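You operate a simulated robot arm through the tools that you are given. There is no shell and no other tool.

You run a simulated robot arm. Do the job below in one go: nothing can be reset, and whatever is moved stays where it is left.

JOB
Switch the winder off, put the wound red shuttle on the bench and shut the guard again. Where these are worked on the way, their far stop is far enough and under half their travel is too little: clear guard.
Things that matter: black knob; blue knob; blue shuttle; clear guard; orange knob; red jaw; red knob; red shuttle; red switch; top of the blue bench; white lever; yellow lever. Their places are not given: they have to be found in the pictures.

The check looks at the end state, three seconds after you hand in, the way a careful person would. Anything else that was tipped, shoved, dropped, spilled or broken makes it a failure.

ROBOT AND FRAMES
A 7-joint arm with a two-finger parallel gripper, fixed in place. Base frame: the origin is at the foot of the arm, x ahead of it, y to its left, z up; the work surface is at about z = 0. Lengths are in mm, angles in degrees, forces in N, time in s.
With the tool pointing down near the work surface it reaches from about 260 to 680 mm from the base axis. Its first joint turns from -166.0 to 166.0 degrees. Payload 2.5 kg.
Tool frame: the origin (TCP) lies between the finger pads and is the grasp point; the fingertips stand 30 mm ahead of it; z points along the fingers, y is the line along which they close. The gripper opens to 94 mm. The fingers are 28 mm wide and 10 mm thick; the gripper's body (50 by 96 mm) begins 55 mm behind the TCP.
Orientation is that of the tool frame in the base frame, as a unit quaternion [w, x, y, z]. With the fingers straight down and closing along the base's y, the tool's x points along the base's -x, its y along +y and its z along -z.

CONTROLS
- The arm moves only by the tool step_arm. Its argument "plan" is a list of rows, each a list of 7 numbers: the shift along the tool's x, y, z in mm, then the turn, a rotation vector about the tool's x, y, z in degrees, then the finger opening in mm, from 0 to 94. In form: [[x, y, z, wx, wy, wz, fingers], ...]. A call has 1 to 20 rows; each row shifts and turns the commanded pose from where the row before left it, along the tool's axes as they then stand. A row lasts 0.2 s, in which the tool goes at most 50 mm and 8.6 degrees; a call with a longer step from one row to the next is refused whole, and so is a gripper value outside its range. Where a pose cannot be reached the arm comes as near as it can. A force on the tool above 60 N (or 10 N above the force at the start of the call, whichever is more), or a blocked arm, ends the call early, and 0.2 s more pass. The fingers move at their own pace (about 72 mm/s each) and stop on an object; they squeeze with about 28 N. The grip force told is the motor's: it shows also when the fingers shut on nothing. Time passes only in rows, and 0.2 s behind the last, so rows that do not move let the fingers close. It gives the time, the measured TCP pose, the force on the tool (base axes), the opening and the grip force at its end, in the units of the frame above (readings bear some noise), with the torque about the TCP (base axes, N m) and any sound that the robot's microphone picked up.
- Cameras (640 x 400 px; columns grow to the right, rows downward): "scene" is fixed at [51.2, 501.7, 586.3]; the picture's right is [-0.96, -0.28, 0.00], its down [-0.15, 0.50, -0.85] and it looks along [0.24, -0.82, -0.52] (base axes); focal length 214 px, centre (320, 200). "wrist" rides on the gripper at [76, 14, -102] in the tool frame; the picture's right is [-0.18, 0.98, 0.00], its down [-0.75, -0.14, -0.64] and it looks along [-0.63, -0.12, 0.77] (tool axes); focal length 243 px, centre (320, 200).
- get_image(camera): a new picture of that camera. The clock stands still meanwhile.
- measure_at(camera, pixels): for up to 12 pixels [column, row] of the newest picture of that camera ("zoom" is the newest enlarged one), the place [x, y, z] in the base frame of the surface seen there, good to about 3 mm. The clock stands still meanwhile.
- enlarge(camera, box): a new picture of the part [left, top, right, bottom] of that camera's present view, enlarged. The clock stands still meanwhile.
- sign_off(): hands the job in; it is judged then, once.

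Open the gripper and draw the arm clear of the work before you hand the job in, unless the task says otherwise.

The tools are called after "Call:" by a JSON object that holds its "method" and its "body". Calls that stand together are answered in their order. step_arm: Moves the arm, as the interface text tells. Its arguments: {"type":"object","properties":{"plan":{"type":"array","items":{"type":"array","items":{"type":"number"}}}},"required":["plan"]} The other tools are called the same way: get_image (camera) takes a picture; measure_at (camera, pixels) gives the place of the surface under pixels of a picture; enlarge (camera, box) takes an enlarged picture of a part of a camera's view; sign_off () hands the job in.

At the start:

```text
time_s: 0.0
eef_pos: [470.4, -116.2, 379.4]
tcp_rot: [0.001, 0.0, 1.0, 0.0]
force: [1.0, 0.3, -0.5]
wrist_torque: [-0.01, 0.01, -0.01]
gripper_width: 93.9
gripper_force: 0.1
```

scene: 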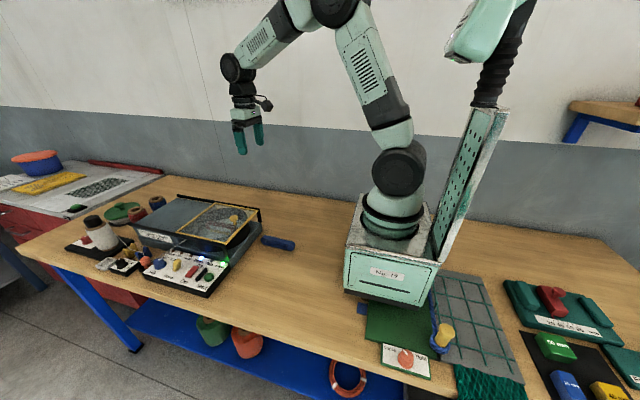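
wrist: 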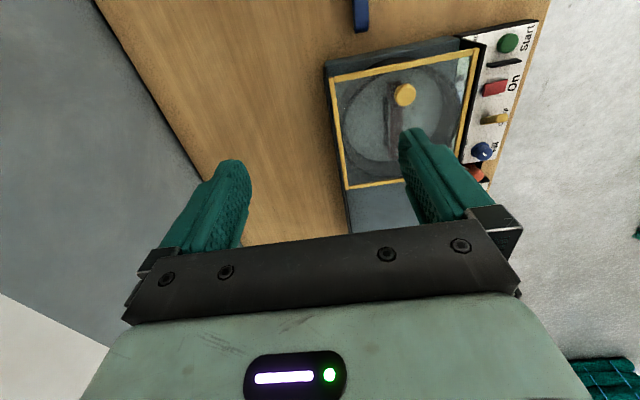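

The scene shows the winder around (195,240) with a control panel at (185,270). I enlarge the view to find the parts.

Call:
{"method": "enlarge", "body": {"camera": "scene", "box": [60, 180, 300, 330]}}

Call:
{"method": "enlarge", "body": {"camera": "wrist", "box": [300, 0, 560, 220]}}

Call:
{"method": "enlarge", "body": {"camera": "scene", "box": [340, 250, 640, 400]}}

```text
2.67 times, centred on (180, 255) of scene
```

zoom: 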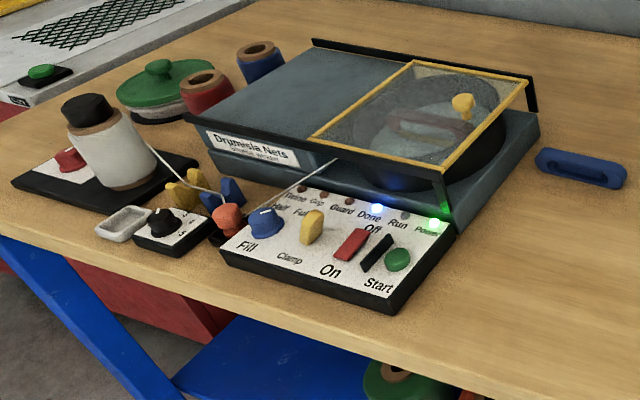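

```text
1.82 times, centred on (430, 110) of wrist
```

zoom: 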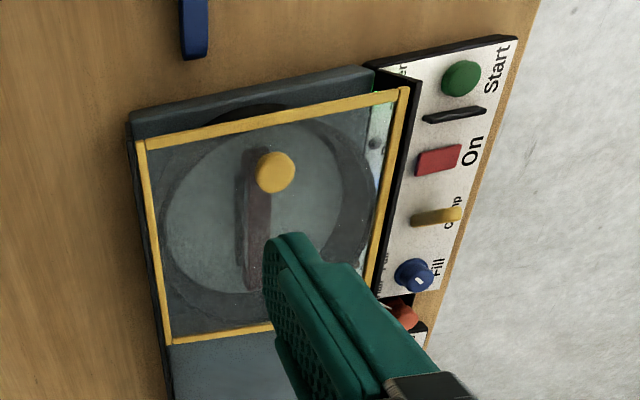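

```text
2.13 times, centred on (490, 325) of scene
```

zoom: 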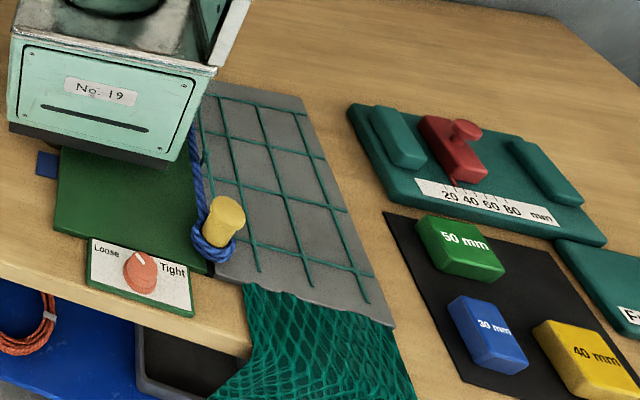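

The winder has a clear guard with a yellow frame and a yellow knob, and its "Done" light is lit. I take closer views and measure places.

Call:
{"method": "enlarge", "body": {"camera": "scene", "box": [170, 190, 270, 252]}}

Call:
{"method": "measure_at", "body": {"camera": "scene", "pixels": [[233, 217], [215, 203], [257, 211], [178, 231], [225, 244], [178, 195], [131, 223], [261, 220], [277, 243], [293, 240], [264, 238], [200, 215]]}}

Call:
{"method": "enlarge", "body": {"camera": "scene", "box": [130, 240, 240, 308]}}

Call:
{"method": "measure_at", "body": {"camera": "zoom", "pixels": [[110, 135], [230, 130], [300, 195], [360, 220], [425, 260], [60, 100], [70, 200], [300, 300], [350, 330], [380, 210], [345, 240], [280, 150]]}}

```text
6.40 times, centred on (220, 221) of scene
```

zoom: 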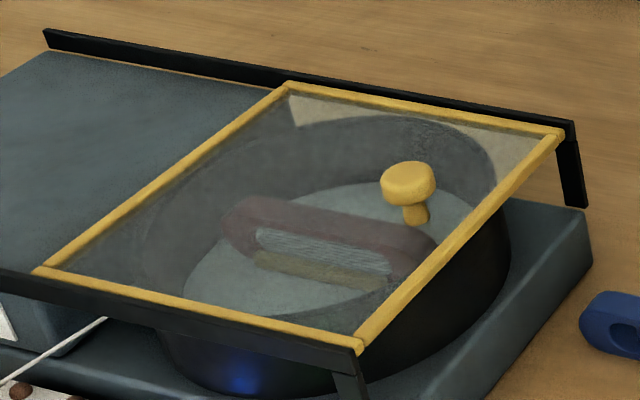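

```text
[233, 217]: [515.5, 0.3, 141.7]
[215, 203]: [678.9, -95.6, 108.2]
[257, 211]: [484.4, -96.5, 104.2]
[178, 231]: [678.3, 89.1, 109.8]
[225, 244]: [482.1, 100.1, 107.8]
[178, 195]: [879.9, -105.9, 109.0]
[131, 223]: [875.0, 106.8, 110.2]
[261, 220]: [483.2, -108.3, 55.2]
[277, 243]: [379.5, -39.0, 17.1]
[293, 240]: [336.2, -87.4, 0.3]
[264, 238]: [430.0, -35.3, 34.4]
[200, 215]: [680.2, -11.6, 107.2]
```

```text
5.82 times, centred on (185, 274) of scene
```

zoom: 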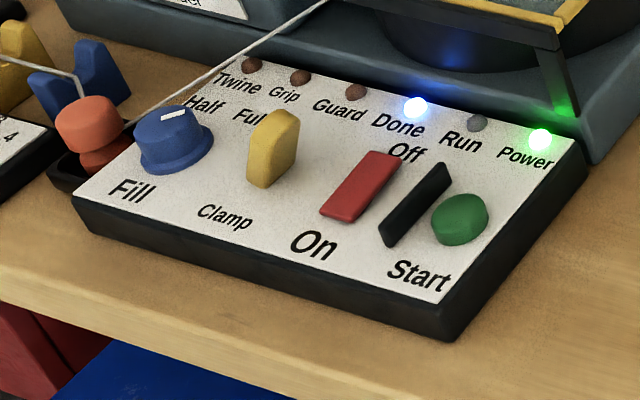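

```text
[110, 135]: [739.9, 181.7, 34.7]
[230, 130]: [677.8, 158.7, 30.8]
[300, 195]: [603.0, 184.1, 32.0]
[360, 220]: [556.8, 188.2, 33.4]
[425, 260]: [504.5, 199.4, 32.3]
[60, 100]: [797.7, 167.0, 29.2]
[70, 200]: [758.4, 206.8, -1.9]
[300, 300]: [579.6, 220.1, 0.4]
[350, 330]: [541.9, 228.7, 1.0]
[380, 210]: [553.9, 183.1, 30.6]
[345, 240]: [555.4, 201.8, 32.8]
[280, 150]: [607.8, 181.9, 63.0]
```

The guard sits on rails, from x 482 to 680, and the rails go on to x 880. I measure the shuttle through the glass and look more closely at the rocker and the other devices.

Call:
{"method": "enlarge", "body": {"camera": "scene", "box": [175, 255, 225, 287]}}

Call:
{"method": "measure_at", "body": {"camera": "zoom", "pixels": [[275, 100], [265, 140], [250, 180], [225, 220], [205, 255], [190, 280], [215, 270], [320, 100], [330, 200], [420, 190], [150, 60], [120, 90]]}}

Call:
{"method": "enlarge", "body": {"camera": "wrist", "box": [325, 50, 485, 190]}}

Call:
{"method": "measure_at", "body": {"camera": "wrist", "pixels": [[403, 95], [392, 135], [398, 150], [390, 100], [425, 110], [370, 120], [340, 60], [340, 130]]}}

```text
12.50 times, centred on (200, 271) of scene
```

zoom: 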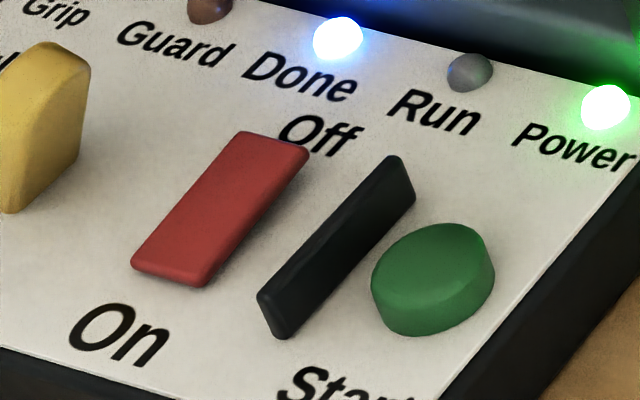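

```text
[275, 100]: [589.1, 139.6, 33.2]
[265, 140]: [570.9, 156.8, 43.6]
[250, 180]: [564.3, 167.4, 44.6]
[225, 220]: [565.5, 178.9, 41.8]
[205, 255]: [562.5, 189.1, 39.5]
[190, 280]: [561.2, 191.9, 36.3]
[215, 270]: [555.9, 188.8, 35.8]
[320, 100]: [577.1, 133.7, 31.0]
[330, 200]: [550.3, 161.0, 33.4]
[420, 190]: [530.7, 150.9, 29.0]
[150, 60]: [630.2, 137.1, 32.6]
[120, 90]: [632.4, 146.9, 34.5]
```

```text
2.86 times, centred on (405, 120) of wrist
```

zoom: 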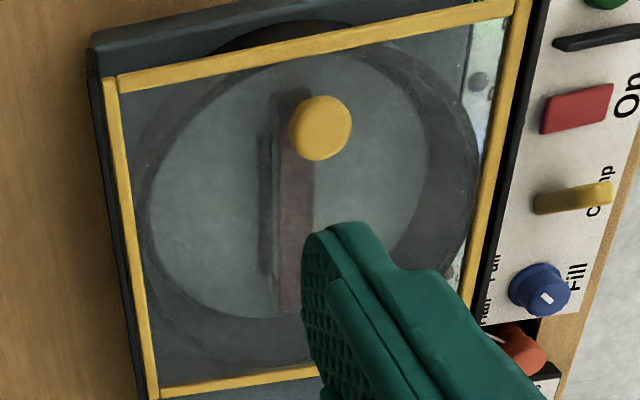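

```text
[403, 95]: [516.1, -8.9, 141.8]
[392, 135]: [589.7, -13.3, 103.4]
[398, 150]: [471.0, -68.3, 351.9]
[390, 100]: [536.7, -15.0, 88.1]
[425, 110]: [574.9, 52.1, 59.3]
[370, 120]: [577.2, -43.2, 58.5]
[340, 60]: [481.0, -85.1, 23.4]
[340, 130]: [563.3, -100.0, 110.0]
```

The rocker's Off end (zoom (275,140)) stands at z≈44, and its On end is down at z≈36, so it is on now. I move the arm to get a better wrist view of the winder and panel.

Call:
{"method": "step_arm", "body": {"plan": [[10, 43, -8, 0, 0, 0, 94], [10, 43, -8, 0, 0, 0, 94], [10, 43, -8, 0, 0, 0, 94], [10, 43, -8, 0, 0, 0, 94], [10, 43, -8, 0, 0, 0, 94], [0, 0, 0, 0, 0, 0, 94]]}}

Call:
{"method": "get_image", "body": {"camera": "wrist"}}

Call:
{"method": "get_image", "body": {"camera": "scene"}}

```text
time_s: 1.4
eef_pos: [419.0, 98.0, 421.5]
tcp_rot: [0.001, 0.0, 1.0, 0.001]
force: [0.3, 0.3, 0.8]
wrist_torque: [0.0, 0.0, -0.01]
gripper_width: 94.0
gripper_force: 0.0
```

```text
taken
```

wrist: 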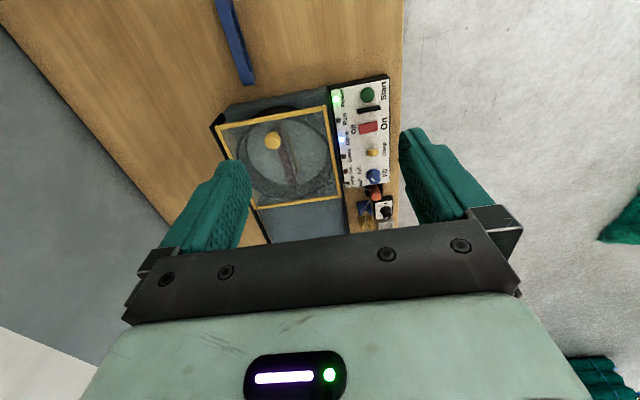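

```text
taken
```

scene: 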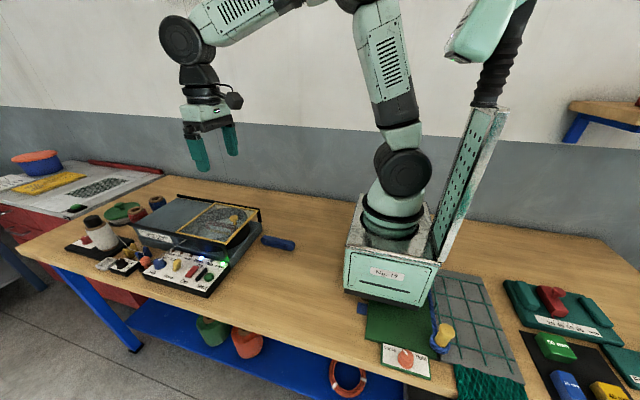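

The wrist now sees the whole winder, around (300,150). I enlarge it and measure the panel parts.

Call:
{"method": "enlarge", "body": {"camera": "wrist", "box": [325, 70, 405, 240]}}

Call:
{"method": "enlarge", "body": {"camera": "wrist", "box": [320, 75, 400, 125]}}

```text
2.35 times, centred on (365, 155) of wrist
```

zoom: 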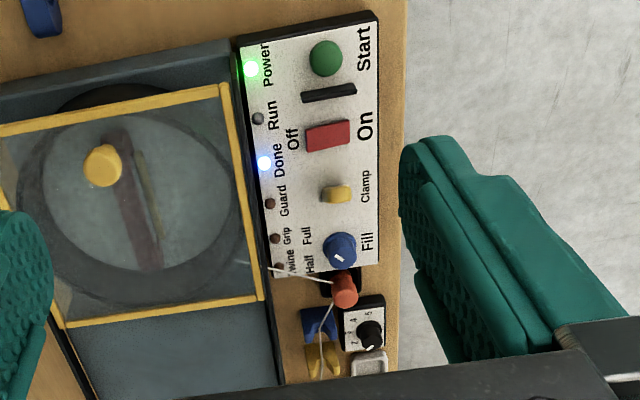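

```text
8.00 times, centred on (360, 100) of wrist
```

zoom: 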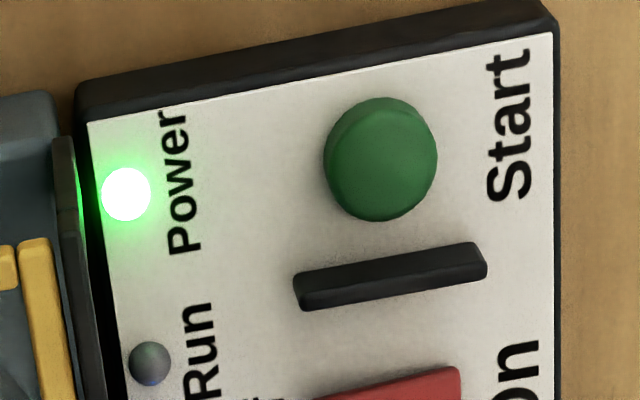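

Call:
{"method": "measure_at", "body": {"camera": "zoom", "pixels": [[380, 150], [300, 280], [470, 255], [450, 380], [345, 395], [200, 100], [535, 50]]}}

Call:
{"method": "enlarge", "body": {"camera": "wrist", "box": [340, 110, 400, 190]}}

```text
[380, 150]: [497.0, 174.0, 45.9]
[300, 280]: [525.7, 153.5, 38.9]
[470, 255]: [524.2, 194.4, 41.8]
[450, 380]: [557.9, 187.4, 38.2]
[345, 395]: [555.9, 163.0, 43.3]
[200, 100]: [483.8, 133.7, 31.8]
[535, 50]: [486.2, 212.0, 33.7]
```

```text
5.00 times, centred on (370, 150) of wrist
```

zoom: 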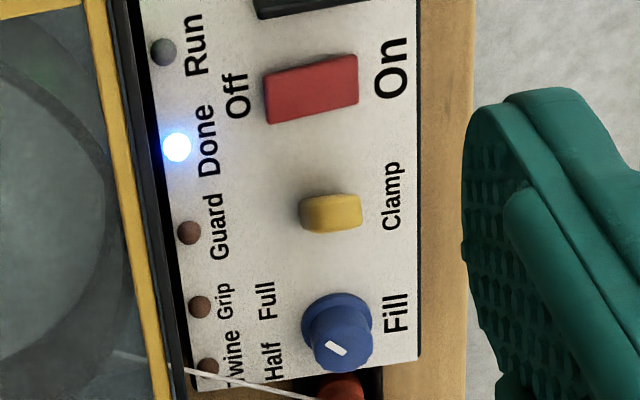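

Call:
{"method": "measure_at", "body": {"camera": "zoom", "pixels": [[272, 75], [275, 115], [350, 65], [352, 100], [310, 90], [305, 215], [330, 200], [330, 225], [355, 215], [345, 200], [335, 325], [340, 215]]}}

Call:
{"method": "enlarge", "body": {"camera": "scene", "box": [60, 200, 160, 280]}}

```text
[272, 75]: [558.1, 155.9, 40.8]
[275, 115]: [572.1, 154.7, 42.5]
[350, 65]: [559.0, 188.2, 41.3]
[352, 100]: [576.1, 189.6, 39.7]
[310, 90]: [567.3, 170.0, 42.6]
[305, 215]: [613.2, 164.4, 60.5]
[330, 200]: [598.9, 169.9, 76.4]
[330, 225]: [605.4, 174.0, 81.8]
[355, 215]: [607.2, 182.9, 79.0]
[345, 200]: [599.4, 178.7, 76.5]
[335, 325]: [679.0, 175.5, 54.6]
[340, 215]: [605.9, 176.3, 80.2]
```

```text
5.00 times, centred on (110, 240) of scene
```

zoom: 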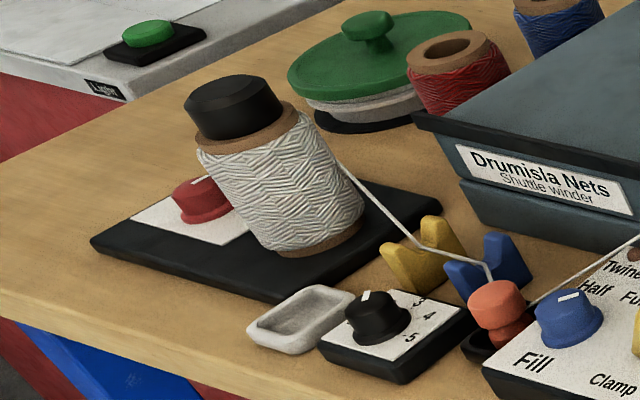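

The rocker spans x 558–574 and y 155–190, and its Off end (y≈157) stands at z≈43. I close the fingers and come above the Off end.

Call:
{"method": "step_arm", "body": {"plan": [[-18.4, 7.2, 37.5, 0, 0, 0, 0], [-18.4, 7.2, 37.5, 0, 0, 0, 0], [-18.4, 7.2, 37.5, 0, 0, 0, 0], [-18.4, 7.2, 37.5, 0, 0, 0, 0], [-18.4, 7.2, 37.5, 0, 0, 0, 0], [-18.4, 7.2, 37.5, 0, 0, 0, 0], [-18.4, 7.2, 37.5, 0, 0, 0, 0], [-18.4, 7.2, 37.5, 0, 0, 0, 0], [0, 0, 0, 0, 0, 0, 0]]}}

Call:
{"method": "get_image", "body": {"camera": "wrist"}}

Call:
{"method": "enlarge", "body": {"camera": "scene", "box": [110, 180, 270, 300]}}

```text
time_s: 3.4
eef_pos: [566.7, 158.4, 121.0]
tcp_rot: [0.0, -0.002, 1.0, 0.0]
force: [-0.2, -0.4, -0.1]
wrist_torque: [0.0, -0.04, 0.0]
gripper_width: 0.3
gripper_force: 28.3
```

```text
taken
```

wrist: 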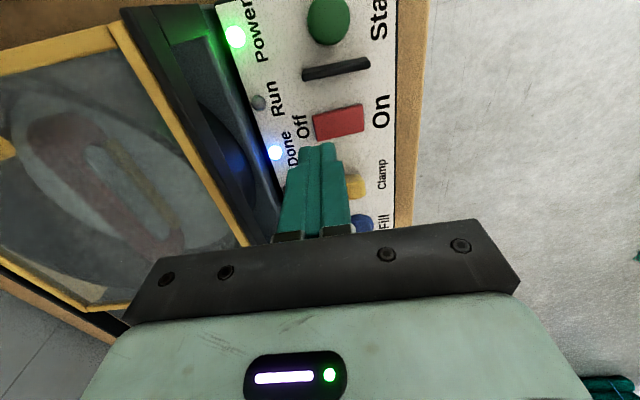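

```text
3.33 times, centred on (190, 240) of scene
```

zoom: 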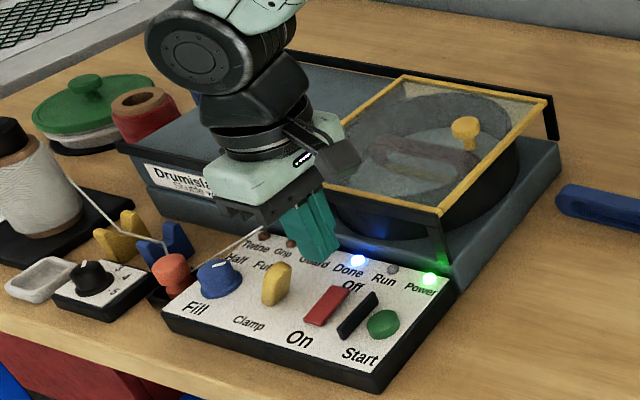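

The closed fingers (wrist (315,170)) are just above the Off end. I go down and press it slowly.

Call:
{"method": "step_arm", "body": {"plan": [[0, -1, 20, 0, 0, 0, 0], [0, 0, 20, 0, 0, 0, 0], [0, 0, 4, 0, 0, 0, 0], [0, 0, 2, 0, 0, 0, 0], [0, 0, 2, 0, 0, 0, 0], [0, 0, 2, 0, 0, 0, 0], [0, 0, 2, 0, 0, 0, 0], [0, 0, 2, 0, 0, 0, 0]]}}

Call:
{"method": "enlarge", "body": {"camera": "scene", "box": [130, 230, 240, 308]}}

```text
time_s: 5.2
eef_pos: [566.8, 156.0, 68.4]
tcp_rot: [0.0, -0.002, 1.0, 0.0]
force: [-24.4, -8.1, 44.4]
wrist_torque: [0.2, 0.64, 0.2]
gripper_width: 0.2
gripper_force: 28.6
```

```text
5.13 times, centred on (185, 269) of scene
```

zoom: 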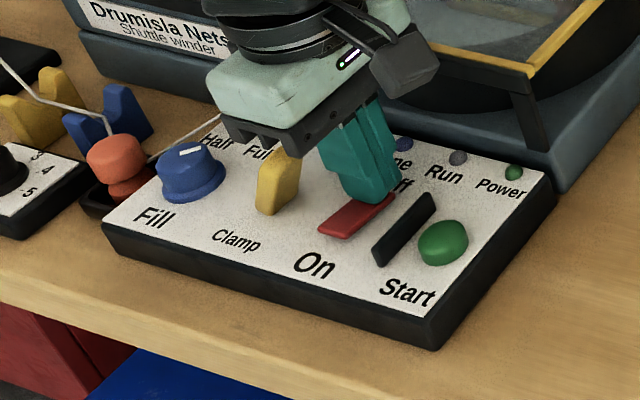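

The Power and Done lights are dark now, so the switch has gone over. I lift straight up and look at the rocker again.

Call:
{"method": "step_arm", "body": {"plan": [[0, 0, -10, 0, 0, 0, 0], [0, 0, -40, 0, 0, 0, 0], [0, 0, -45, 0, 0, 0, 0], [0, 0, -45, 0, 0, 0, 0], [0, 0, -45, 0, 0, 0, 0], [0, 0, 0, 0, 0, 0, 0]]}}

Call:
{"method": "enlarge", "body": {"camera": "scene", "box": [130, 230, 240, 308]}}

Call:
{"method": "get_image", "body": {"camera": "wrist"}}

```text
time_s: 6.6
eef_pos: [566.9, 156.1, 252.3]
tcp_rot: [0.001, -0.001, 1.0, 0.0]
force: [0.2, 0.9, 0.1]
wrist_torque: [0.0, -0.01, 0.0]
gripper_width: 0.0
gripper_force: 28.0
```

```text
5.13 times, centred on (185, 269) of scene
```

zoom: 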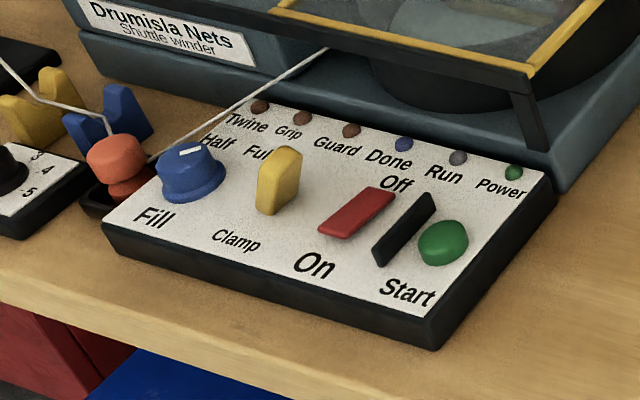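

```text
taken
```

wrist: 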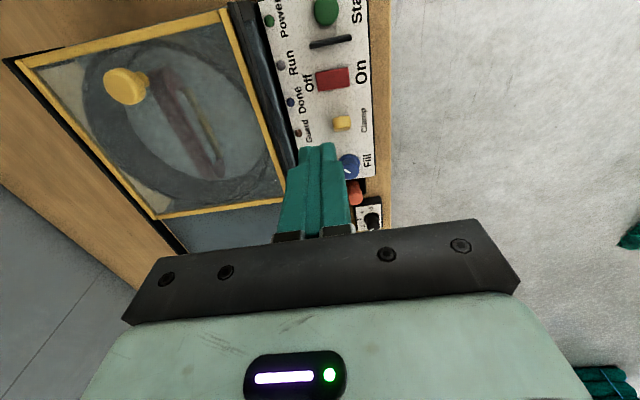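

The switch is off. Now I measure the guard knob at wrist (122,85) and enlarge it.

Call:
{"method": "enlarge", "body": {"camera": "wrist", "box": [10, 20, 290, 220]}}

Call:
{"method": "measure_at", "body": {"camera": "zoom", "pixels": [[220, 145], [260, 130], [300, 155], [260, 180], [275, 150], [45, 100], [480, 20], [340, 450], [600, 370], [320, 145], [620, 300]]}}

Call:
{"method": "enlarge", "body": {"camera": "scene", "box": [220, 205, 250, 225]}}

Call:
{"method": "measure_at", "body": {"camera": "zoom", "pixels": [[200, 150], [290, 120], [370, 180], [280, 240], [300, 300], [330, 330], [270, 330]]}}

```text
2.00 times, centred on (150, 120) of wrist
```

zoom: 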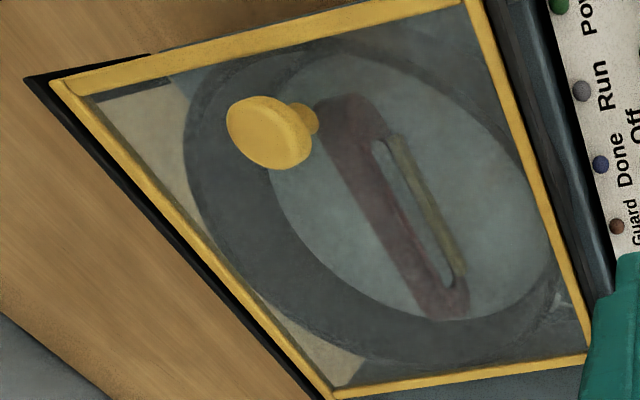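

```text
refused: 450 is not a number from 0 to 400
```

```text
16.00 times, centred on (235, 215) of scene
```

zoom: 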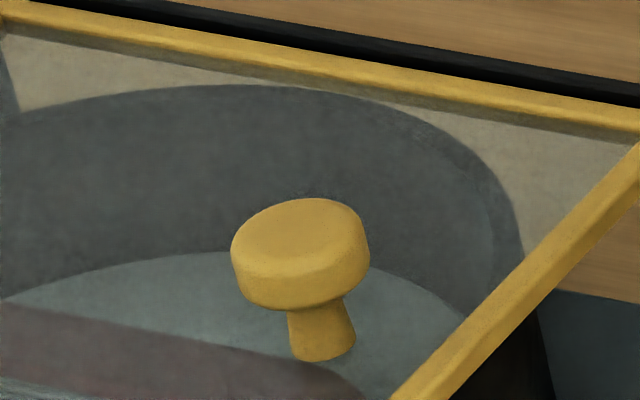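

```text
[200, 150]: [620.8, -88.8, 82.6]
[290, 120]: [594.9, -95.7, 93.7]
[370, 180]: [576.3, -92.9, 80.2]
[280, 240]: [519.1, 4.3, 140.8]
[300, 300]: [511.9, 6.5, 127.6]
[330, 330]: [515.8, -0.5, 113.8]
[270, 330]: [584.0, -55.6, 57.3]
```

Call:
{"method": "measure_at", "body": {"camera": "zoom", "pixels": [[236, 245], [366, 250], [310, 203], [280, 265], [310, 235], [320, 350]]}}

Call:
{"method": "measure_at", "body": {"camera": "wrist", "pixels": [[107, 85], [122, 72], [142, 95], [125, 100], [125, 85], [165, 80], [230, 170], [170, 85], [210, 160]]}}

```text
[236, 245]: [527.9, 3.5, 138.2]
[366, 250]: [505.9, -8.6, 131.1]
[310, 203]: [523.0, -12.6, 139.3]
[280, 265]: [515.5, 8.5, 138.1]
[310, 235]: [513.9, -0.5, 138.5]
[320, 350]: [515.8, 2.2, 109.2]
```

```text
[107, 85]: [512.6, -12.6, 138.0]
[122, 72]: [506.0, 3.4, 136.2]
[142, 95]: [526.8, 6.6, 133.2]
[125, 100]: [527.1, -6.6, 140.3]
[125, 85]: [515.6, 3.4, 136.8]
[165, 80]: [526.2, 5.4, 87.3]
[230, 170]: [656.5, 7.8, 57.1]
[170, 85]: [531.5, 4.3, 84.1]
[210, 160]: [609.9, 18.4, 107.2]
```

The knob head is centred at about [516,-2,133], and the glass is at z≈108. I go above it with the tool tilted 25° forward for reach and the fingers open to 60.

Call:
{"method": "step_arm", "body": {"plan": [[14, -39.5, 0, 0, 0, 0, 60], [14, -39.5, 0, 0, 0, 0, 60], [14, -39.5, 0, 0, 0, 0, 60], [14, -39.5, 0, 0, 0, 0, 60], [0, 0, 0, 0, -8.4, 0, 60], [0, 0, 0, 0, -8.3, 0, 60], [0, 0, 0, 0, -8.3, 0, 60], [0, 0, 0, 0, 0, 0, 60]]}}

Call:
{"method": "enlarge", "body": {"camera": "scene", "box": [150, 130, 310, 250]}}

Call:
{"method": "get_image", "body": {"camera": "wrist"}}

```text
time_s: 8.4
eef_pos: [511.9, -2.2, 251.6]
tcp_rot: [0.218, -0.001, 0.976, 0.0]
force: [-0.2, -0.3, 0.5]
wrist_torque: [-0.01, -0.01, -0.03]
gripper_width: 60.0
gripper_force: 0.1
```

```text
3.33 times, centred on (230, 190) of scene
```

zoom: 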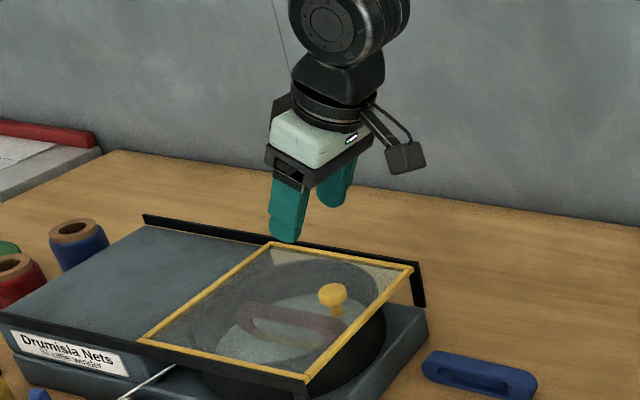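

```text
taken
```

wrist: 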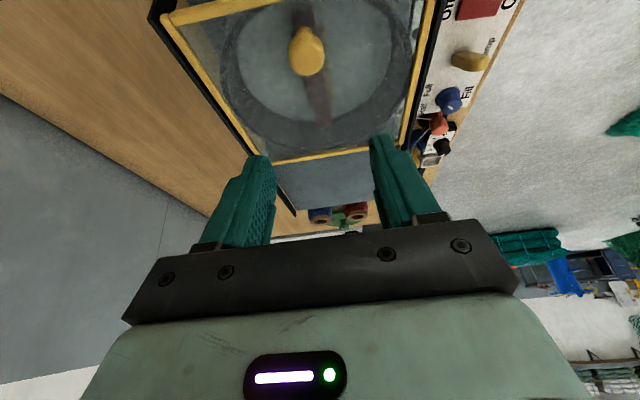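

The fingers straddle the knob, which is seen at wrist (306,52). I go down 104 mm along base z and close on it.

Call:
{"method": "step_arm", "body": {"plan": [[14.8, 0, 31.7, 0, 0, 0, 60], [14.8, 0, 31.7, 0, 0, 0, 60], [14.4, 0, 30.8, 0, 0, 0, 60], [0, 0, 0, 0, 0, 0, 60]]}}

Call:
{"method": "enlarge", "body": {"camera": "scene", "box": [170, 170, 290, 260]}}

Call:
{"method": "get_image", "body": {"camera": "wrist"}}

```text
time_s: 9.4
eef_pos: [510.1, -1.6, 147.0]
tcp_rot: [0.216, -0.001, 0.976, 0.0]
force: [-0.7, 0.4, 0.2]
wrist_torque: [0.0, 0.01, 0.02]
gripper_width: 60.0
gripper_force: 0.0
```

```text
4.44 times, centred on (230, 215) of scene
```

zoom: 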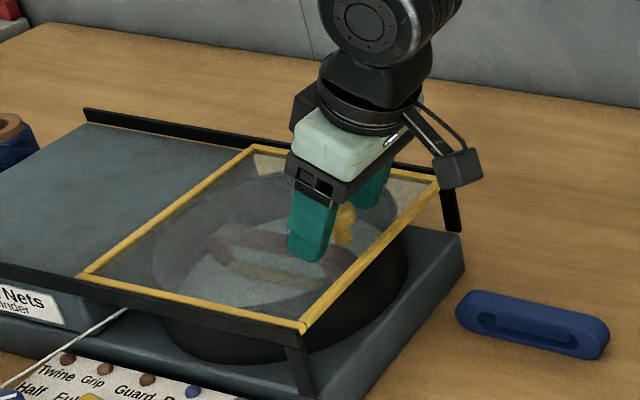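

```text
taken
```

wrist: 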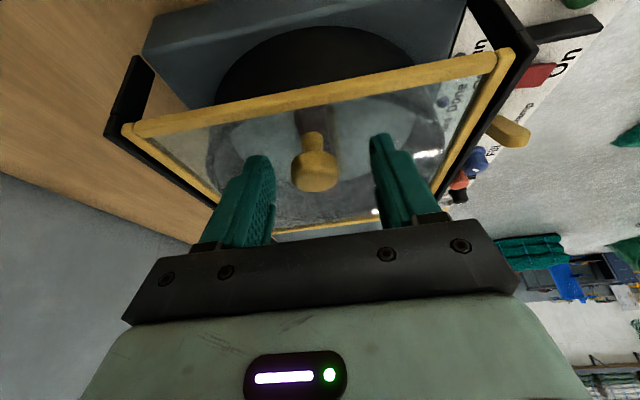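

The knob is between the fingers. I close on it and see whether it is held.

Call:
{"method": "step_arm", "body": {"plan": [[0, 0, 0, 0, 0, 0, 20], [0, 0, 0, 0, 0, 0, 18], [0, 0, 0, 0, 0, 0, 18], [0, 0, 0, 0, 0, 0, 18]]}}

Call:
{"method": "get_image", "body": {"camera": "wrist"}}

```text
time_s: 10.4
eef_pos: [508.7, -4.6, 147.4]
tcp_rot: [0.217, 0.002, 0.976, -0.002]
force: [2.9, -25.1, -4.9]
wrist_torque: [-0.35, -0.08, -0.21]
gripper_width: 27.1
gripper_force: 44.6
```

```text
taken
```

wrist: 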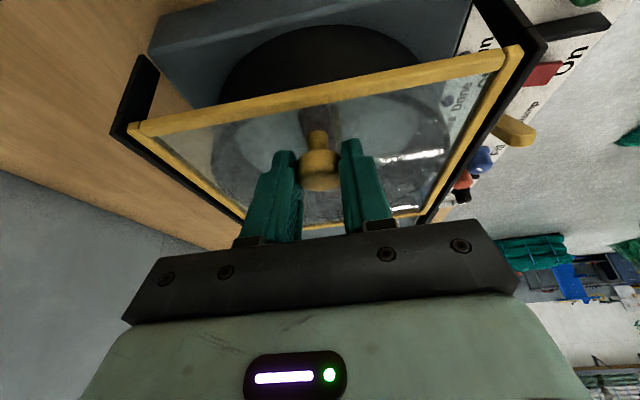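

The knob is held at 27 mm, and it pulls the tool 3–4 mm to -y. I relieve that and begin dragging the guard in +x.

Call:
{"method": "step_arm", "body": {"plan": [[0, -4, 0, 0, 0, 0, 18], [-4.5, 0, 2.1, 0, 0, 0, 18], [-9.1, 0, 4.2, 0, 0, 0, 18], [-9.1, 0, 4.2, 0, 0, 0, 18]]}}

Call:
{"method": "get_image", "body": {"camera": "wrist"}}

Call:
{"method": "enlarge", "body": {"camera": "scene", "box": [130, 160, 290, 280]}}

```text
time_s: 11.4
eef_pos: [534.9, -3.6, 147.6]
tcp_rot: [0.216, -0.002, 0.976, 0.0]
force: [-1.4, -5.5, -13.3]
wrist_torque: [-0.09, -0.02, 0.01]
gripper_width: 27.0
gripper_force: 45.2
```

```text
taken
```

wrist: 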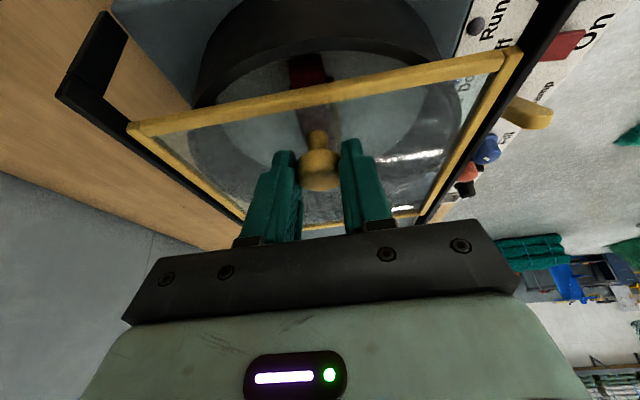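

```text
3.33 times, centred on (210, 220) of scene
```

zoom: 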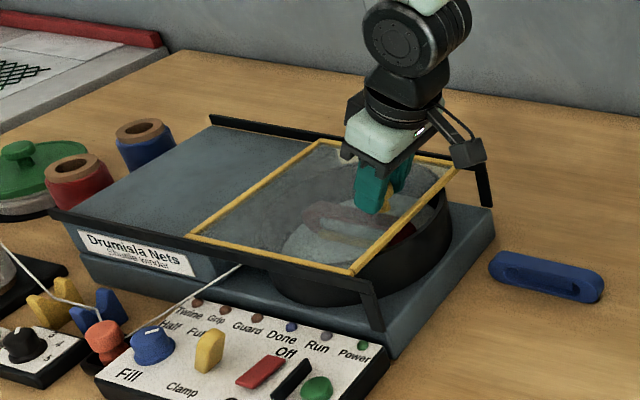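

The guard slides freely. I go on by another 150 mm.

Call:
{"method": "step_arm", "body": {"plan": [[-18.1, 0, 8.5, 0, 0, 0, 18], [-18.1, 0, 8.5, 0, 0, 0, 18], [-18.1, 0, 8.5, 0, 0, 0, 18], [-18.1, 0, 8.5, 0, 0, 0, 18], [-18.1, 0, 8.5, 0, 0, 0, 18], [-18.1, 0, 8.5, 0, 0, 0, 18], [-18.1, 0, 8.5, 0, 0, 0, 18], [-9.1, 0, 4.2, 0, 0, 0, 18]]}}

Call:
{"method": "enlarge", "body": {"camera": "scene", "box": [130, 160, 290, 280]}}

```text
time_s: 13.2
eef_pos: [685.9, -4.4, 147.4]
tcp_rot: [0.216, 0.0, 0.976, 0.001]
force: [-0.8, 9.8, -6.7]
wrist_torque: [0.19, -0.18, 0.1]
gripper_width: 27.3
gripper_force: 44.3
```

```text
3.33 times, centred on (210, 220) of scene
```

zoom: 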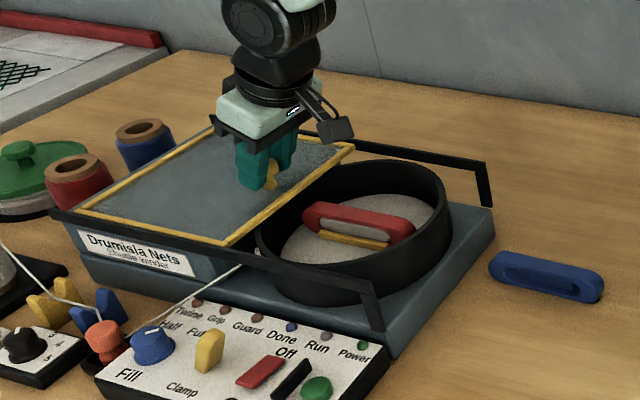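

The guard is nearly fully open, and the red shuttle can be seen. I ease on toward the stop.

Call:
{"method": "step_arm", "body": {"plan": [[-4.5, 0, 2.1, 0, 0, 0, 18], [-4.5, 0, 2.1, 0, 0, 0, 18], [-4.5, 0, 2.1, 0, 0, 0, 18]]}}

Call:
{"method": "enlarge", "body": {"camera": "scene", "box": [130, 160, 290, 280]}}

```text
time_s: 14.0
eef_pos: [700.2, -5.0, 146.8]
tcp_rot: [0.215, -0.001, 0.977, 0.001]
force: [0.4, 13.5, -7.9]
wrist_torque: [0.2, -0.12, 0.11]
gripper_width: 27.0
gripper_force: 45.0
```

```text
3.33 times, centred on (210, 220) of scene
```

zoom: 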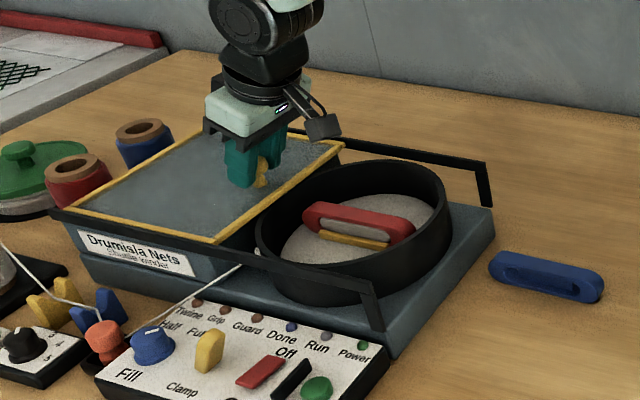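

The guard has travelled about 192 mm, which is clear of the bowl. I let go, rise and come back to look at the shuttle.

Call:
{"method": "step_arm", "body": {"plan": [[0, 0, 0, 0, 0, 0, 60], [0, 0, 0, 0, 0, 0, 60], [-8.5, 0, -18.1, 0, 0, 0, 60], [-16.9, 0, -36.2, 0, 0, 0, 60], [-16.9, 0, -36.2, 0, 0, 0, 60], [36.2, 0, -16.9, 0, 8.3, 0, 60], [40, 0, -10, 0, 8.3, 0, 60], [45, 0, 0, 0, 8.4, 0, 60], [45, 0, 0, 0, 0, 0, 60], [45, 0, 0, 0, 0, 0, 60], [0, 0, 0, 0, 0, 0, 60]]}}

Call:
{"method": "get_image", "body": {"camera": "wrist"}}

Call:
{"method": "get_image", "body": {"camera": "scene"}}

Call:
{"method": "enlarge", "body": {"camera": "scene", "box": [185, 200, 265, 260]}}

```text
time_s: 16.4
eef_pos: [485.0, -4.3, 238.2]
tcp_rot: [0.0, 0.0, 1.0, 0.0]
force: [-0.8, 0.2, -0.1]
wrist_torque: [0.02, 0.01, 0.0]
gripper_width: 60.1
gripper_force: 0.0
```

```text
taken
```

wrist: 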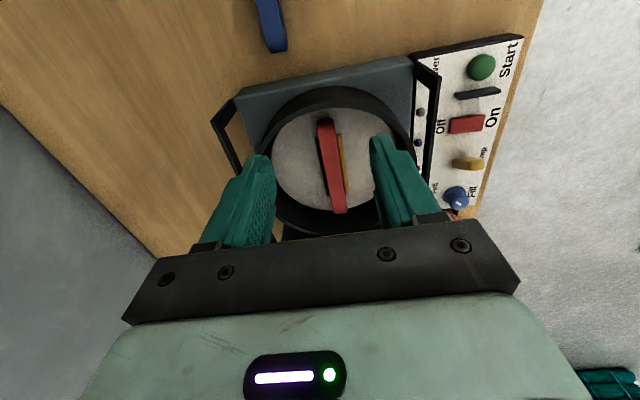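

```text
taken
```

scene: 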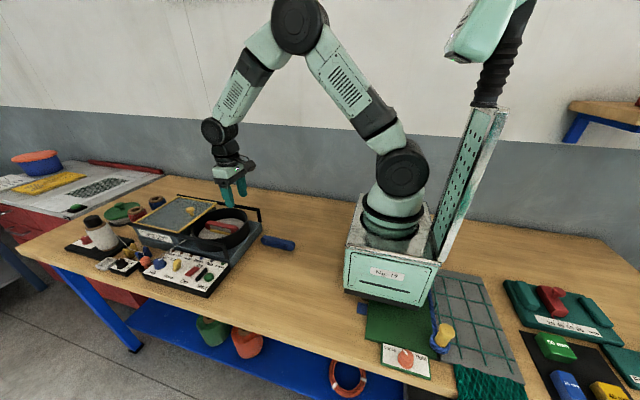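

```text
6.67 times, centred on (225, 230) of scene
```

zoom: 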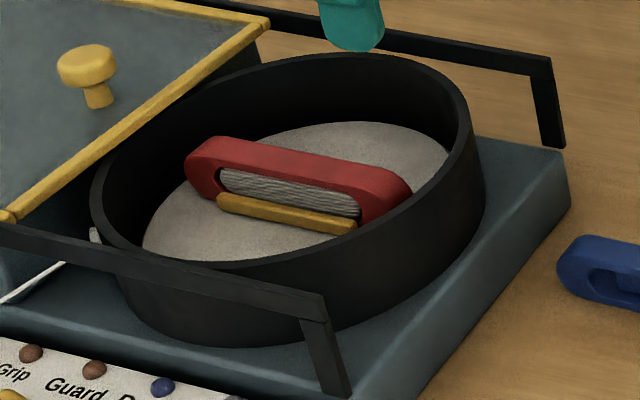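

The red shuttle stands on edge along x in the bowl, and a yellow clamp bar lies against its +y side. I measure it from both cameras.

Call:
{"method": "measure_at", "body": {"camera": "zoom", "pixels": [[215, 140], [395, 180], [300, 165], [290, 195], [230, 205], [345, 225], [280, 215], [190, 165], [405, 195], [350, 130], [180, 240], [460, 110]]}}

Call:
{"method": "enlarge", "body": {"camera": "wrist", "box": [260, 80, 420, 240]}}

Call:
{"method": "measure_at", "body": {"camera": "wrist", "pixels": [[319, 122], [334, 122], [334, 212], [346, 208], [328, 160], [341, 140], [347, 180], [285, 150], [345, 92], [390, 130], [455, 162], [482, 165]]}}

```text
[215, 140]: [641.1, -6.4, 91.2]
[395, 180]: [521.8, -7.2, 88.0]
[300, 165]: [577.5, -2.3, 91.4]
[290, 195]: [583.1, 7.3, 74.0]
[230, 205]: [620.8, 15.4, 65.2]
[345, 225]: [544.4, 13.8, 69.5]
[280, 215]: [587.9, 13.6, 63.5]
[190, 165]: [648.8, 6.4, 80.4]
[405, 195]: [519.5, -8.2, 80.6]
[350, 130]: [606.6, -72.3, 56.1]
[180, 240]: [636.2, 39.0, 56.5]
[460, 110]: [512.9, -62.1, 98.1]
```

```text
2.50 times, centred on (340, 160) of wrist
```

zoom: 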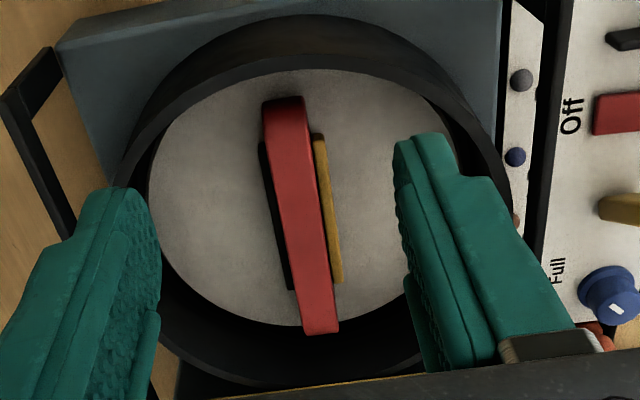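

```text
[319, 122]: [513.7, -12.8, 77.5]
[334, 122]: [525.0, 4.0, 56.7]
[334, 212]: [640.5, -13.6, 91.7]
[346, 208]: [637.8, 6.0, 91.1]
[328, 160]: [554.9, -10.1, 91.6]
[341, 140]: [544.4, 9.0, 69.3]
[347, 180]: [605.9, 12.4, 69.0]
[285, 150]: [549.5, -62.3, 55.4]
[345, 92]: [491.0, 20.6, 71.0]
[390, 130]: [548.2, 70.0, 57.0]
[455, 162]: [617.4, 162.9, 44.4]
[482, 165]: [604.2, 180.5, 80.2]
```

The shuttle spans x 515–648, y -12…+5 and z 57–91, between two jaws whose tops are at z≈69. I look closely at the clamp lever to learn how it moves.

Call:
{"method": "enlarge", "body": {"camera": "scene", "box": [160, 250, 200, 280]}}

Call:
{"method": "measure_at", "body": {"camera": "zoom", "pixels": [[240, 140], [300, 140], [290, 200], [230, 240], [220, 300], [270, 300], [250, 190], [310, 230], [210, 200], [290, 260], [320, 160], [330, 180]]}}

Call:
{"method": "enlarge", "body": {"camera": "wrist", "box": [435, 140, 515, 190]}}

```text
13.33 times, centred on (180, 265) of scene
```

zoom: 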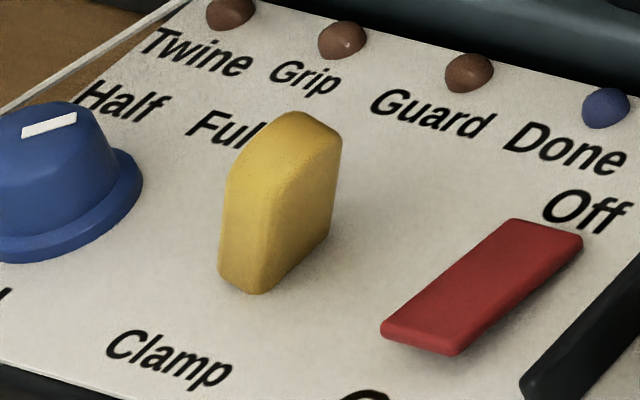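

```text
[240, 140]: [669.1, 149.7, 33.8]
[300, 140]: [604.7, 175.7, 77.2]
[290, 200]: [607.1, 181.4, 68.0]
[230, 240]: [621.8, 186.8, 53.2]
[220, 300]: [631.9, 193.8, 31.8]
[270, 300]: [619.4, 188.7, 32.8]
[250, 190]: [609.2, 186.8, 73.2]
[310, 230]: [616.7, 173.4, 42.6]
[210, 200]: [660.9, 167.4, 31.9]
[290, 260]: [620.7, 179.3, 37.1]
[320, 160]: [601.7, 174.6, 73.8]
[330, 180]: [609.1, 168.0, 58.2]
```

```text
8.00 times, centred on (475, 165) of wrist
```

zoom: 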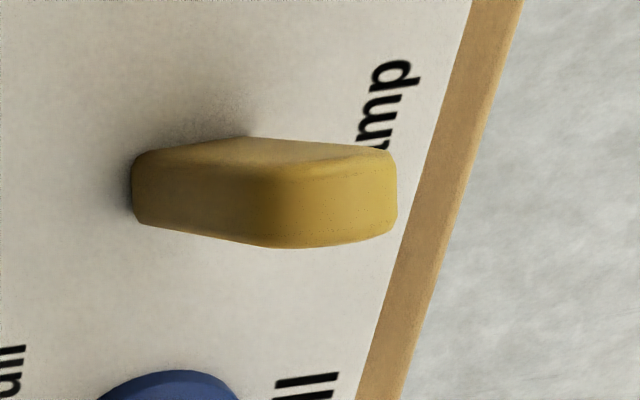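

The lever leans toward -x: its foot is at x≈620 (z 33), its top is at x≈604 (z 78), and it spans y 165–187. I go to its -x side with closed fingers, at y=176.

Call:
{"method": "step_arm", "body": {"plan": [[-17.2, 36, 0, 0, 0, 0, 0], [-17.2, 36, 0, 0, 0, 0, 0], [-17.2, 36, 0, 0, 0, 0, 0], [-17.2, 36, 0, 0, 0, 0, 0], [-17.2, 36, 0, 0, 0, 0, 0], [0, 0, 36, 0, 0, 0, 0], [0, 0, 36, 0, 0, 0, 0], [0, 0, 36, 0, 0, 0, 0], [0, 0, 36, 0, 0, 0, 0], [0, 0, 0, 0, 0, 0, 0]]}}

Call:
{"method": "enlarge", "body": {"camera": "scene", "box": [130, 220, 240, 298]}}

Call:
{"method": "get_image", "body": {"camera": "wrist"}}

```text
time_s: 18.6
eef_pos: [572.1, 173.1, 94.1]
tcp_rot: [0.0, -0.001, 1.0, 0.0]
force: [-0.2, 0.1, 0.4]
wrist_torque: [0.0, -0.01, -0.02]
gripper_width: 0.1
gripper_force: 28.0
```

```text
5.13 times, centred on (185, 259) of scene
```

zoom: 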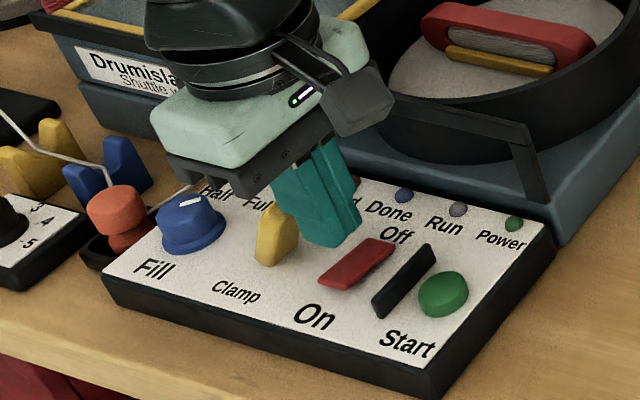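

```text
taken
```

wrist: 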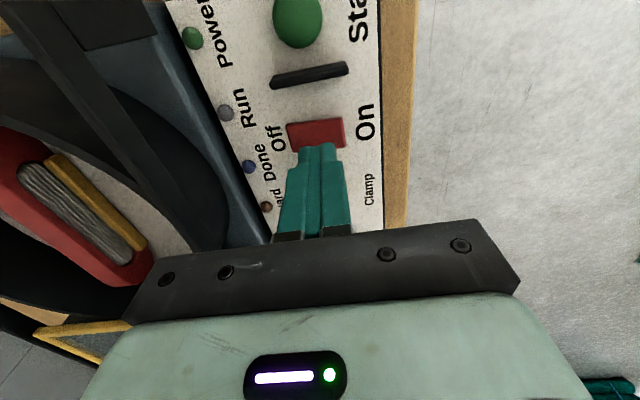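

The fingers are at the lever's -x side with z well above the rocker. I push in +x in small steps and watch the force.

Call:
{"method": "step_arm", "body": {"plan": [[-8, 2, 2, 0, 0, 0, 0], [-6, 0, 0, 0, 0, 0, 0], [-5, 0, 0, 0, 0, 0, 0], [-5, 0, 0, 0, 0, 0, 0], [-5, 0, 0, 0, 0, 0, 0]]}}

Call:
{"method": "enlarge", "body": {"camera": "scene", "box": [130, 220, 240, 298]}}

```text
time_s: 19.8
eef_pos: [600.9, 175.8, 92.7]
tcp_rot: [0.0, -0.001, 1.0, 0.0]
force: [-0.6, 1.0, 0.4]
wrist_torque: [0.01, -0.01, -0.04]
gripper_width: 0.0
gripper_force: 28.4
```

```text
5.13 times, centred on (185, 259) of scene
```

zoom: 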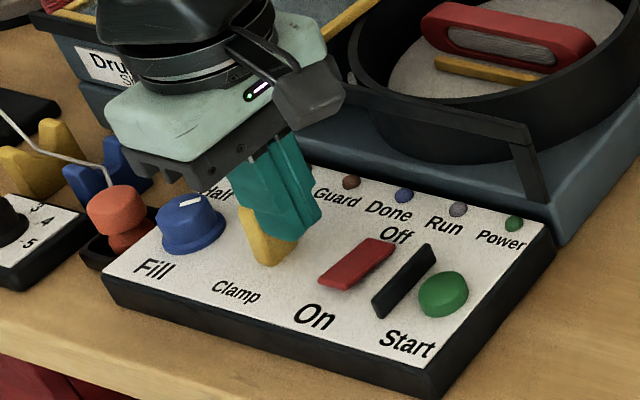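

The lever moves, and the yellow jaw has already come away from the shuttle. I go on to its far stop.

Call:
{"method": "step_arm", "body": {"plan": [[-5, 0, 0, 0, 0, 0, 0], [-4, 0, 0, 0, 0, 0, 0], [-4, 0, 0, 0, 0, 0, 0], [-4, 0, 0, 0, 0, 0, 0], [-4, 0, 0, 0, 0, 0, 0]]}}

Call:
{"method": "enlarge", "body": {"camera": "scene", "box": [130, 210, 260, 298]}}

```text
time_s: 21.0
eef_pos: [620.2, 175.3, 92.3]
tcp_rot: [-0.002, 0.0, 1.0, 0.0]
force: [-12.1, -2.7, 5.6]
wrist_torque: [-0.05, 0.23, -0.07]
gripper_width: 0.0
gripper_force: 28.4
```

```text
4.55 times, centred on (195, 254) of scene
```

zoom: 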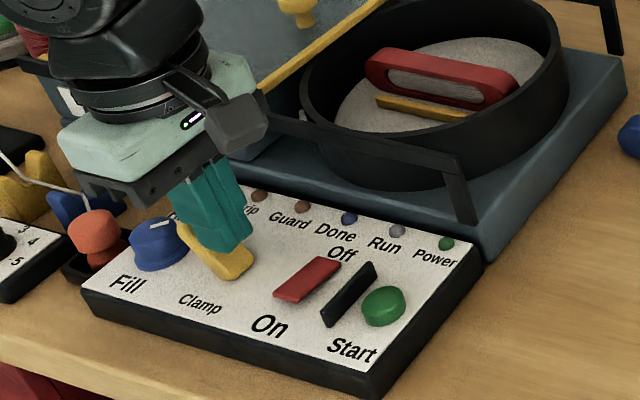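

Force rises to 12 N, so the lever is at its far stop and the jaw stands open. I back off, rise and look.

Call:
{"method": "step_arm", "body": {"plan": [[15, 0, 0, 0, 0, 0, 0], [15, 0, -15, 0, 0, 0, 0], [5, 0, -40, 0, 0, 0, 0], [0, 0, -45, 0, 0, 0, 0], [0, -20, -45, 0, 0, 0, 0], [10, -40, 0, 0, 0, 0, 40], [10, -40, 0, 0, 0, 0, 40], [10, -40, 0, 0, 0, 0, 40], [10, -38, 0, 0, 0, 0, 40], [0, 0, 0, 0, 0, 0, 40]]}}

Call:
{"method": "enlarge", "body": {"camera": "scene", "box": [130, 200, 270, 298]}}

Call:
{"method": "get_image", "body": {"camera": "wrist"}}

```text
time_s: 23.2
eef_pos: [545.0, -2.4, 238.9]
tcp_rot: [0.0, -0.001, 1.0, 0.0]
force: [0.2, 0.6, -1.0]
wrist_torque: [0.02, 0.02, 0.01]
gripper_width: 40.0
gripper_force: 0.0
```

```text
4.08 times, centred on (200, 249) of scene
```

zoom: 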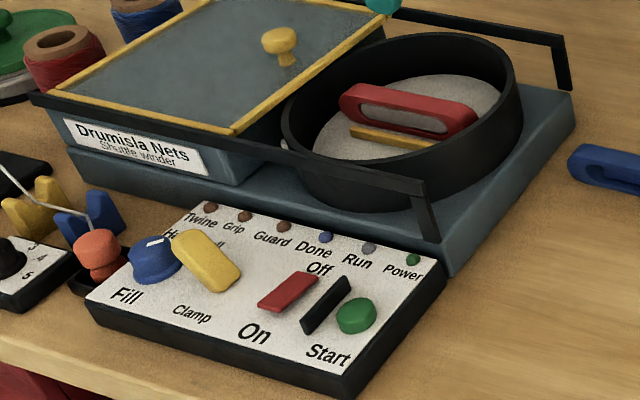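

```text
taken
```

wrist: 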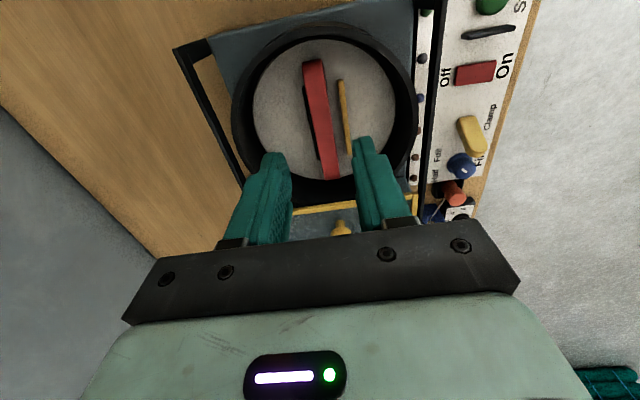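

The lever stays over and the jaw is open. I measure the shuttle and jaws again before gripping.

Call:
{"method": "enlarge", "body": {"camera": "wrist", "box": [240, 40, 400, 190]}}

Call:
{"method": "measure_at", "body": {"camera": "wrist", "pixels": [[306, 75], [322, 75], [317, 120], [312, 120], [329, 130], [324, 175], [336, 174], [341, 90], [346, 140], [307, 100], [313, 135], [330, 210]]}}

```text
2.67 times, centred on (320, 115) of wrist
```

zoom: 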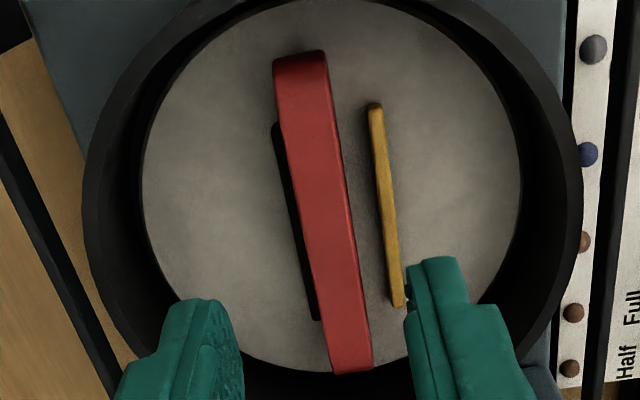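

```text
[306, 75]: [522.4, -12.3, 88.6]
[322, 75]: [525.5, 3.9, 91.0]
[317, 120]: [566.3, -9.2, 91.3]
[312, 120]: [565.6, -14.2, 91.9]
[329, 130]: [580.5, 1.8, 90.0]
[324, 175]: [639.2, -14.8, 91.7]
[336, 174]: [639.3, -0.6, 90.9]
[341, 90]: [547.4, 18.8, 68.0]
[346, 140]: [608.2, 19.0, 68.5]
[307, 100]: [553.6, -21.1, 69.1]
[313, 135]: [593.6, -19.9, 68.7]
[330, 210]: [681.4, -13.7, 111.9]
```

The shuttle's centre is at about [581,-6] with its top at z 91, and both jaw tops are at z≈69. I go down over it with the tips stopping at z≈73.

Call:
{"method": "step_arm", "body": {"plan": [[-36, -3.8, 0, 0, 0, 1.8, 44], [0, 0, 40, 0, 0, 0, 44], [0, 0, 40, 0, 0, 0, 44], [0, 0, 35, 0, 0, 0, 44], [0, 0, 20, 0, 0, 0, 44], [0, 0, 0, 0, 0, 0, 44]]}}

Call:
{"method": "enlarge", "body": {"camera": "scene", "box": [170, 180, 270, 255]}}

Call:
{"method": "get_image", "body": {"camera": "wrist"}}

```text
time_s: 24.6
eef_pos: [581.6, -4.4, 103.0]
tcp_rot: [-0.001, 0.017, 1.0, 0.0]
force: [-0.5, -1.0, -0.4]
wrist_torque: [-0.02, -0.02, 0.01]
gripper_width: 44.1
gripper_force: 0.1
```

```text
5.33 times, centred on (220, 218) of scene
```

zoom: 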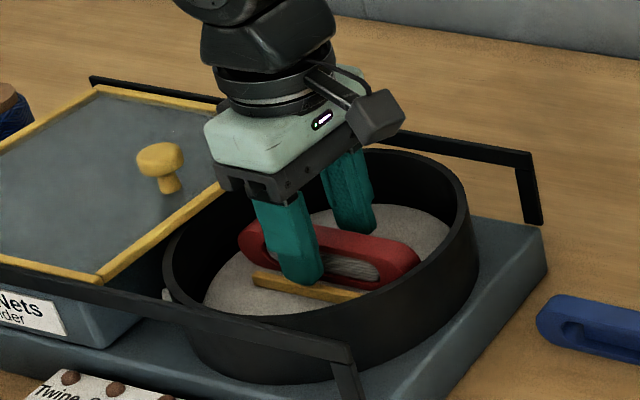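

```text
taken
```

wrist: 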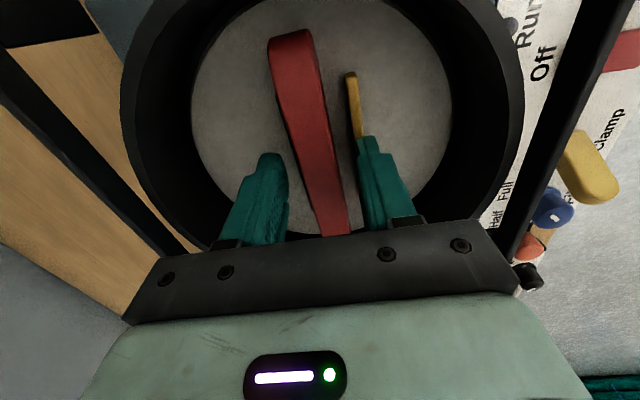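

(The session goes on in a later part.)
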